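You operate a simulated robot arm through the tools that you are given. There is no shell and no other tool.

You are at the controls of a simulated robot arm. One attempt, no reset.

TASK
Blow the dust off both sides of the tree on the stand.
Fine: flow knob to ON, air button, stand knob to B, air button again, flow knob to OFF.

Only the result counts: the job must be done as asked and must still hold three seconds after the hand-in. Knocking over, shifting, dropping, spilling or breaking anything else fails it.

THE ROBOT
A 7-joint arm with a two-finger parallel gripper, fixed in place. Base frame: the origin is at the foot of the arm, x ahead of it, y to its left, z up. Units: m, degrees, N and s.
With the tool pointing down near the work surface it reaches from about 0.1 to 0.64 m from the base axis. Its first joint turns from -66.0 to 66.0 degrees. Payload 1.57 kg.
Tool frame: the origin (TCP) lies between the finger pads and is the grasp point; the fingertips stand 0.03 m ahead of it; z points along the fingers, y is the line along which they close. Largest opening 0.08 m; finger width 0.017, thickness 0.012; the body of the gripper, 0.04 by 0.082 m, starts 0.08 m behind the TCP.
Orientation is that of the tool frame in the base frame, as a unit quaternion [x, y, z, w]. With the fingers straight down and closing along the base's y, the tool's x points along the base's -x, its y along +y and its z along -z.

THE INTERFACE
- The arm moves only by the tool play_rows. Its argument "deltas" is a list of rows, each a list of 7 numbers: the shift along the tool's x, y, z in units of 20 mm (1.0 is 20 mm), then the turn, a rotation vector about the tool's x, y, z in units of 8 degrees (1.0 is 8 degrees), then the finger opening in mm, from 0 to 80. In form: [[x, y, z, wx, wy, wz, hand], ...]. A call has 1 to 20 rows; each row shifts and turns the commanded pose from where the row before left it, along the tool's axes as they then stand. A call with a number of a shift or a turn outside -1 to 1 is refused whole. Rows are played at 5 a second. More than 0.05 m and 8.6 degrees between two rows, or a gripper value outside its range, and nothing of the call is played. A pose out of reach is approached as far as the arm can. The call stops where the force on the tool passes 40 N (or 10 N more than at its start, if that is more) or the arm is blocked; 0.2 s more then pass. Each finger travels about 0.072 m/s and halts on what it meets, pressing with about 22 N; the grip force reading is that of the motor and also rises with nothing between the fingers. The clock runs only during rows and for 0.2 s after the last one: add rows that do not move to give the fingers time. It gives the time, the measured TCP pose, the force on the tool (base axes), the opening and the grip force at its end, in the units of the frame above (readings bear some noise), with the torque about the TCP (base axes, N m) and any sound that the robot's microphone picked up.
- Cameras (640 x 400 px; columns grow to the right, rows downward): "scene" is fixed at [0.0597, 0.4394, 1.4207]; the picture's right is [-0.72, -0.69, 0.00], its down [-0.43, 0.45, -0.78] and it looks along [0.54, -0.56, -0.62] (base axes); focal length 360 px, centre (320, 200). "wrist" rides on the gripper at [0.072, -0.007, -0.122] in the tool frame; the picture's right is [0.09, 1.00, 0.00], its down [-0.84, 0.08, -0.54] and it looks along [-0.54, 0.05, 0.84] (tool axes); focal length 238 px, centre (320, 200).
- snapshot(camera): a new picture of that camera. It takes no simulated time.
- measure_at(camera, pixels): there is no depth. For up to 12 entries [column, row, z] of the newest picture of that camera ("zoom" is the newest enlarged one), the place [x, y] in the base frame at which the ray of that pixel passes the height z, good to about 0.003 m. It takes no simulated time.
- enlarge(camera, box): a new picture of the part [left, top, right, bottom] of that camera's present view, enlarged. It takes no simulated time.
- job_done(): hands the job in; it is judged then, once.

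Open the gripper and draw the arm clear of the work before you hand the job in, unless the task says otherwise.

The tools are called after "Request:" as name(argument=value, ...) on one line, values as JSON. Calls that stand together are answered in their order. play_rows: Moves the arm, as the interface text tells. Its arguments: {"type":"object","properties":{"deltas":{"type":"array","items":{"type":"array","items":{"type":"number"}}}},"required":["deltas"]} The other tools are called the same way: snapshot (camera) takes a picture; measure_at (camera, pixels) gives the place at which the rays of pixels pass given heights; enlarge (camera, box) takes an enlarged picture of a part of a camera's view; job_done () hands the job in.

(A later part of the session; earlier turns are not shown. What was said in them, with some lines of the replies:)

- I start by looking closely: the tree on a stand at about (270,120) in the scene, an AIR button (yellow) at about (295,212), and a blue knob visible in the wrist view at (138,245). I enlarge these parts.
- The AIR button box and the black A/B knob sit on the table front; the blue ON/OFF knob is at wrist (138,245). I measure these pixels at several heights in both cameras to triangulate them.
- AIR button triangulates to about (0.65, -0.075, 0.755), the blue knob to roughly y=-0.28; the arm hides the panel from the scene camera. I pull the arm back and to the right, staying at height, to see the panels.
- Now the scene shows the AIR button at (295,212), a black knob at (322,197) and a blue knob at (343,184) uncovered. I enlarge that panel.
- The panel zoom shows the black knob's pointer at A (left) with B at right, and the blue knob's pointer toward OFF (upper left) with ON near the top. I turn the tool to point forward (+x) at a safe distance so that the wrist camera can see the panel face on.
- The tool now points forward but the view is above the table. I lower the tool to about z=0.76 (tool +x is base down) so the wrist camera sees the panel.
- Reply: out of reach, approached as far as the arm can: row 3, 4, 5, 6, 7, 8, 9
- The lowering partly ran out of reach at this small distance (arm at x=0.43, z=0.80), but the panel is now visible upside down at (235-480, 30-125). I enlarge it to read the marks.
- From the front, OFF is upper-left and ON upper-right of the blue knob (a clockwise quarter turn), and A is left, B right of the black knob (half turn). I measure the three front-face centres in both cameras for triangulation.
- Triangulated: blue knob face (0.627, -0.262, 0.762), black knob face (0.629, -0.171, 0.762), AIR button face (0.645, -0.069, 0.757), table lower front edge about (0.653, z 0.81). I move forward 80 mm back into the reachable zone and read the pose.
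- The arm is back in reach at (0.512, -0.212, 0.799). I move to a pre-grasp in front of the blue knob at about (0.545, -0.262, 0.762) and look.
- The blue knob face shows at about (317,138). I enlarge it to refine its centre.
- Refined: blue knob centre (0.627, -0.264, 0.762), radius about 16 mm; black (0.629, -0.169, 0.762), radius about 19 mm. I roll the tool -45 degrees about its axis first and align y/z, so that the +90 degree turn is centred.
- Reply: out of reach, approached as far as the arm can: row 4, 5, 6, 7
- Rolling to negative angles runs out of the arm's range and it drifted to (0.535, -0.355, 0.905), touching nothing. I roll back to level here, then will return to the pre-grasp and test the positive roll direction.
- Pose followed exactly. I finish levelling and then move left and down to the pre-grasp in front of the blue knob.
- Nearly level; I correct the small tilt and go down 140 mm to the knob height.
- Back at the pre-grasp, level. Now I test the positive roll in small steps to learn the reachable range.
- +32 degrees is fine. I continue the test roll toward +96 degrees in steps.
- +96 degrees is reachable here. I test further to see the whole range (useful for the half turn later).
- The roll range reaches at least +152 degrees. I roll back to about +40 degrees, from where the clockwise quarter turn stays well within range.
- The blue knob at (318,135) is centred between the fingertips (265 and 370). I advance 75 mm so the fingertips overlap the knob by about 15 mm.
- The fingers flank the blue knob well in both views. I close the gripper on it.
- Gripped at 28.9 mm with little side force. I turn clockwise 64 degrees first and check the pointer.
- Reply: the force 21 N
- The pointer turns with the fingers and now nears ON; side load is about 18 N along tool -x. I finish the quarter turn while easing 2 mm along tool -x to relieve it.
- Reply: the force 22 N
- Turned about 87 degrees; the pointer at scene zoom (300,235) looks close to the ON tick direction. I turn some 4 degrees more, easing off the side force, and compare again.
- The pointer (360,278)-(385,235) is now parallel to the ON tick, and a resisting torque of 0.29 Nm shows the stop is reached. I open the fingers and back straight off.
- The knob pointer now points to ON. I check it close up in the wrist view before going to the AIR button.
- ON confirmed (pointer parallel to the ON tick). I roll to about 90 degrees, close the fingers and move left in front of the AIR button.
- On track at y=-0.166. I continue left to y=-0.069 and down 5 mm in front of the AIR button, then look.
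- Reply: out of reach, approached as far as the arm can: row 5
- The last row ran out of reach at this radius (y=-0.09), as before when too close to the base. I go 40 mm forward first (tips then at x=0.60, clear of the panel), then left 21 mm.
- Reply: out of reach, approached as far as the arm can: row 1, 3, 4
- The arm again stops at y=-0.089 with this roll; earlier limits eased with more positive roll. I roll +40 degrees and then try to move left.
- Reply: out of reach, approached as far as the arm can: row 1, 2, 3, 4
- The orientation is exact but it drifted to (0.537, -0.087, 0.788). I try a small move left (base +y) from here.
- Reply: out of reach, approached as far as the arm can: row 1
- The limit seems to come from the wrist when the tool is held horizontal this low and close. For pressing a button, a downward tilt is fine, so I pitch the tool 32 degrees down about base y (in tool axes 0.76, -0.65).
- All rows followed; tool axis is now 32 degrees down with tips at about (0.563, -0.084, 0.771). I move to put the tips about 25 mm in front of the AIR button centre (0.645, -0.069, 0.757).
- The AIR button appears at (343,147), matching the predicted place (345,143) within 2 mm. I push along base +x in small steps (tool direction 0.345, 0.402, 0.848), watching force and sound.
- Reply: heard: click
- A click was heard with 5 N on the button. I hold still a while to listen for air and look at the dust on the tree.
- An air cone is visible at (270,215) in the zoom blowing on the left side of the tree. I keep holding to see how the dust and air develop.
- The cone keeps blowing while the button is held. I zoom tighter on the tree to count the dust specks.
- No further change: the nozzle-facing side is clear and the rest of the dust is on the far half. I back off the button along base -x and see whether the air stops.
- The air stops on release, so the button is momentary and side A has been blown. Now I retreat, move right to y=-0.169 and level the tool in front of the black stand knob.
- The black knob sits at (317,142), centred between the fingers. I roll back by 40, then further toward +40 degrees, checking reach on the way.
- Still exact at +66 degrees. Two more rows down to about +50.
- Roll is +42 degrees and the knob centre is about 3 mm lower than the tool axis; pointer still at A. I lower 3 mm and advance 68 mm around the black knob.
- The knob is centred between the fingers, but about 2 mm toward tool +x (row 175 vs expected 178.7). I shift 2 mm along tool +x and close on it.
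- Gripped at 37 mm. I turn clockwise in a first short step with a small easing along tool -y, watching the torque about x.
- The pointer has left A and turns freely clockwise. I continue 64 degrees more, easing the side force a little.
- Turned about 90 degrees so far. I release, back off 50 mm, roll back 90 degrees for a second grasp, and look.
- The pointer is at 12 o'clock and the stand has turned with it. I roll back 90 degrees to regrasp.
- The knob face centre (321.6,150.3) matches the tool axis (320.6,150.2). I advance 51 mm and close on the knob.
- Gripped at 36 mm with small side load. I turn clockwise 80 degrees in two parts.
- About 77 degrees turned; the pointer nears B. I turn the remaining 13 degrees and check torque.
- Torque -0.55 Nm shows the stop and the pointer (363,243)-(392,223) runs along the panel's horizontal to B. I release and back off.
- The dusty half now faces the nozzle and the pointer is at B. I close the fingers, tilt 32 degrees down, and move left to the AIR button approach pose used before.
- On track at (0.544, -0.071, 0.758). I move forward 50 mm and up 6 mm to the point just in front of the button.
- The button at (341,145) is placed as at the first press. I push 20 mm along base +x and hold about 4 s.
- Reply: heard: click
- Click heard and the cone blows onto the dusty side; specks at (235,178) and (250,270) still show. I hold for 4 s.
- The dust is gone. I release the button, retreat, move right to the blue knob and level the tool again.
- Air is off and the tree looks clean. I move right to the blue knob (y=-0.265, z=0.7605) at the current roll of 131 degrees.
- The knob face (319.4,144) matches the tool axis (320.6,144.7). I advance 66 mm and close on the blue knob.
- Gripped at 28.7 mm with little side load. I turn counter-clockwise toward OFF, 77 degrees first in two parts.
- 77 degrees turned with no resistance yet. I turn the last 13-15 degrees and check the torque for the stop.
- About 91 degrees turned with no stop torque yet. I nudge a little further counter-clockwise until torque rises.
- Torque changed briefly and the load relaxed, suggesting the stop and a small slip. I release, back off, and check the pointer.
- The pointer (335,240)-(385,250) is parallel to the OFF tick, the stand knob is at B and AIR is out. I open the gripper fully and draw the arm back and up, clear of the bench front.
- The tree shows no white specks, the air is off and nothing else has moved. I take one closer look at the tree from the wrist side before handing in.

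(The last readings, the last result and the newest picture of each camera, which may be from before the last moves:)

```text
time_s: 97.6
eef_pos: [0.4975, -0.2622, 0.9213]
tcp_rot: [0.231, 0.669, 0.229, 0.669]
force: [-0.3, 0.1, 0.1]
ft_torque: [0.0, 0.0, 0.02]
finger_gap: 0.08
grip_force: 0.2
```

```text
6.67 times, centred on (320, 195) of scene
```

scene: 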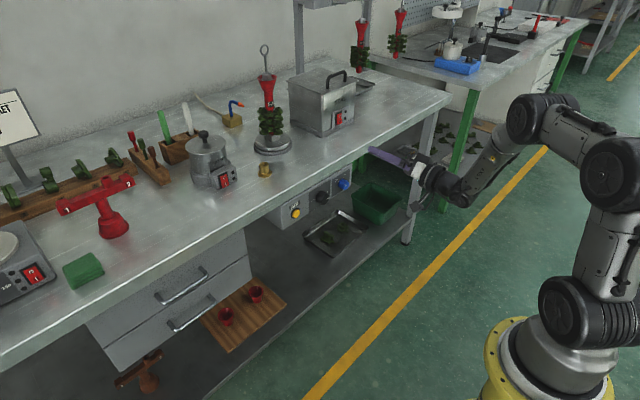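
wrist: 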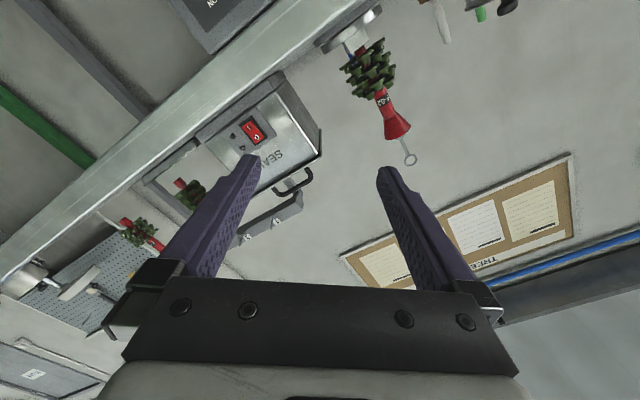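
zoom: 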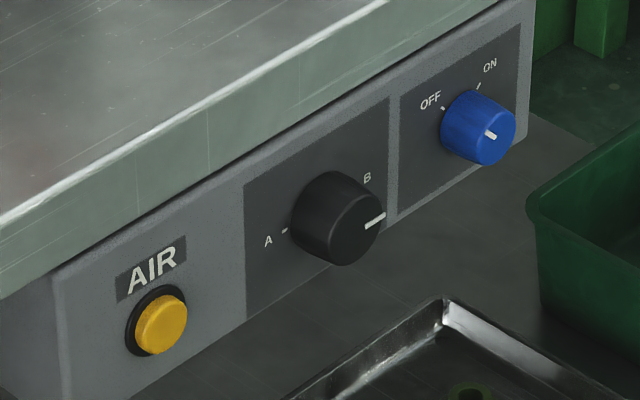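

Both views show a clean tree, flow knob at OFF, stand knob at B, AIR button released, gripper open and arm clear. I hand the job in.

Request:
job_done()

```text
The job is handed in.
```

I blew both sides of the tree on the stand with air, and it shows no dust in either camera view. Neither camera can see all of the side now facing the nozzle. The specks that were visible on that side disappeared during the second blow.

- **Flow knob:** I turned it to ON before the first blow. It is now back at OFF, with the pointer lined up with the OFF mark.
- **Air button:** I pressed it twice, holding it about 5 seconds each time, and saw the air cone on the tree both times. The air stopped after each release.
- **Stand knob:** I turned it from A to B, which rotated the tree half a turn. I left it at B.

Nothing else on the bench was knocked or moved. The gripper is open and the arm is clear of the work.
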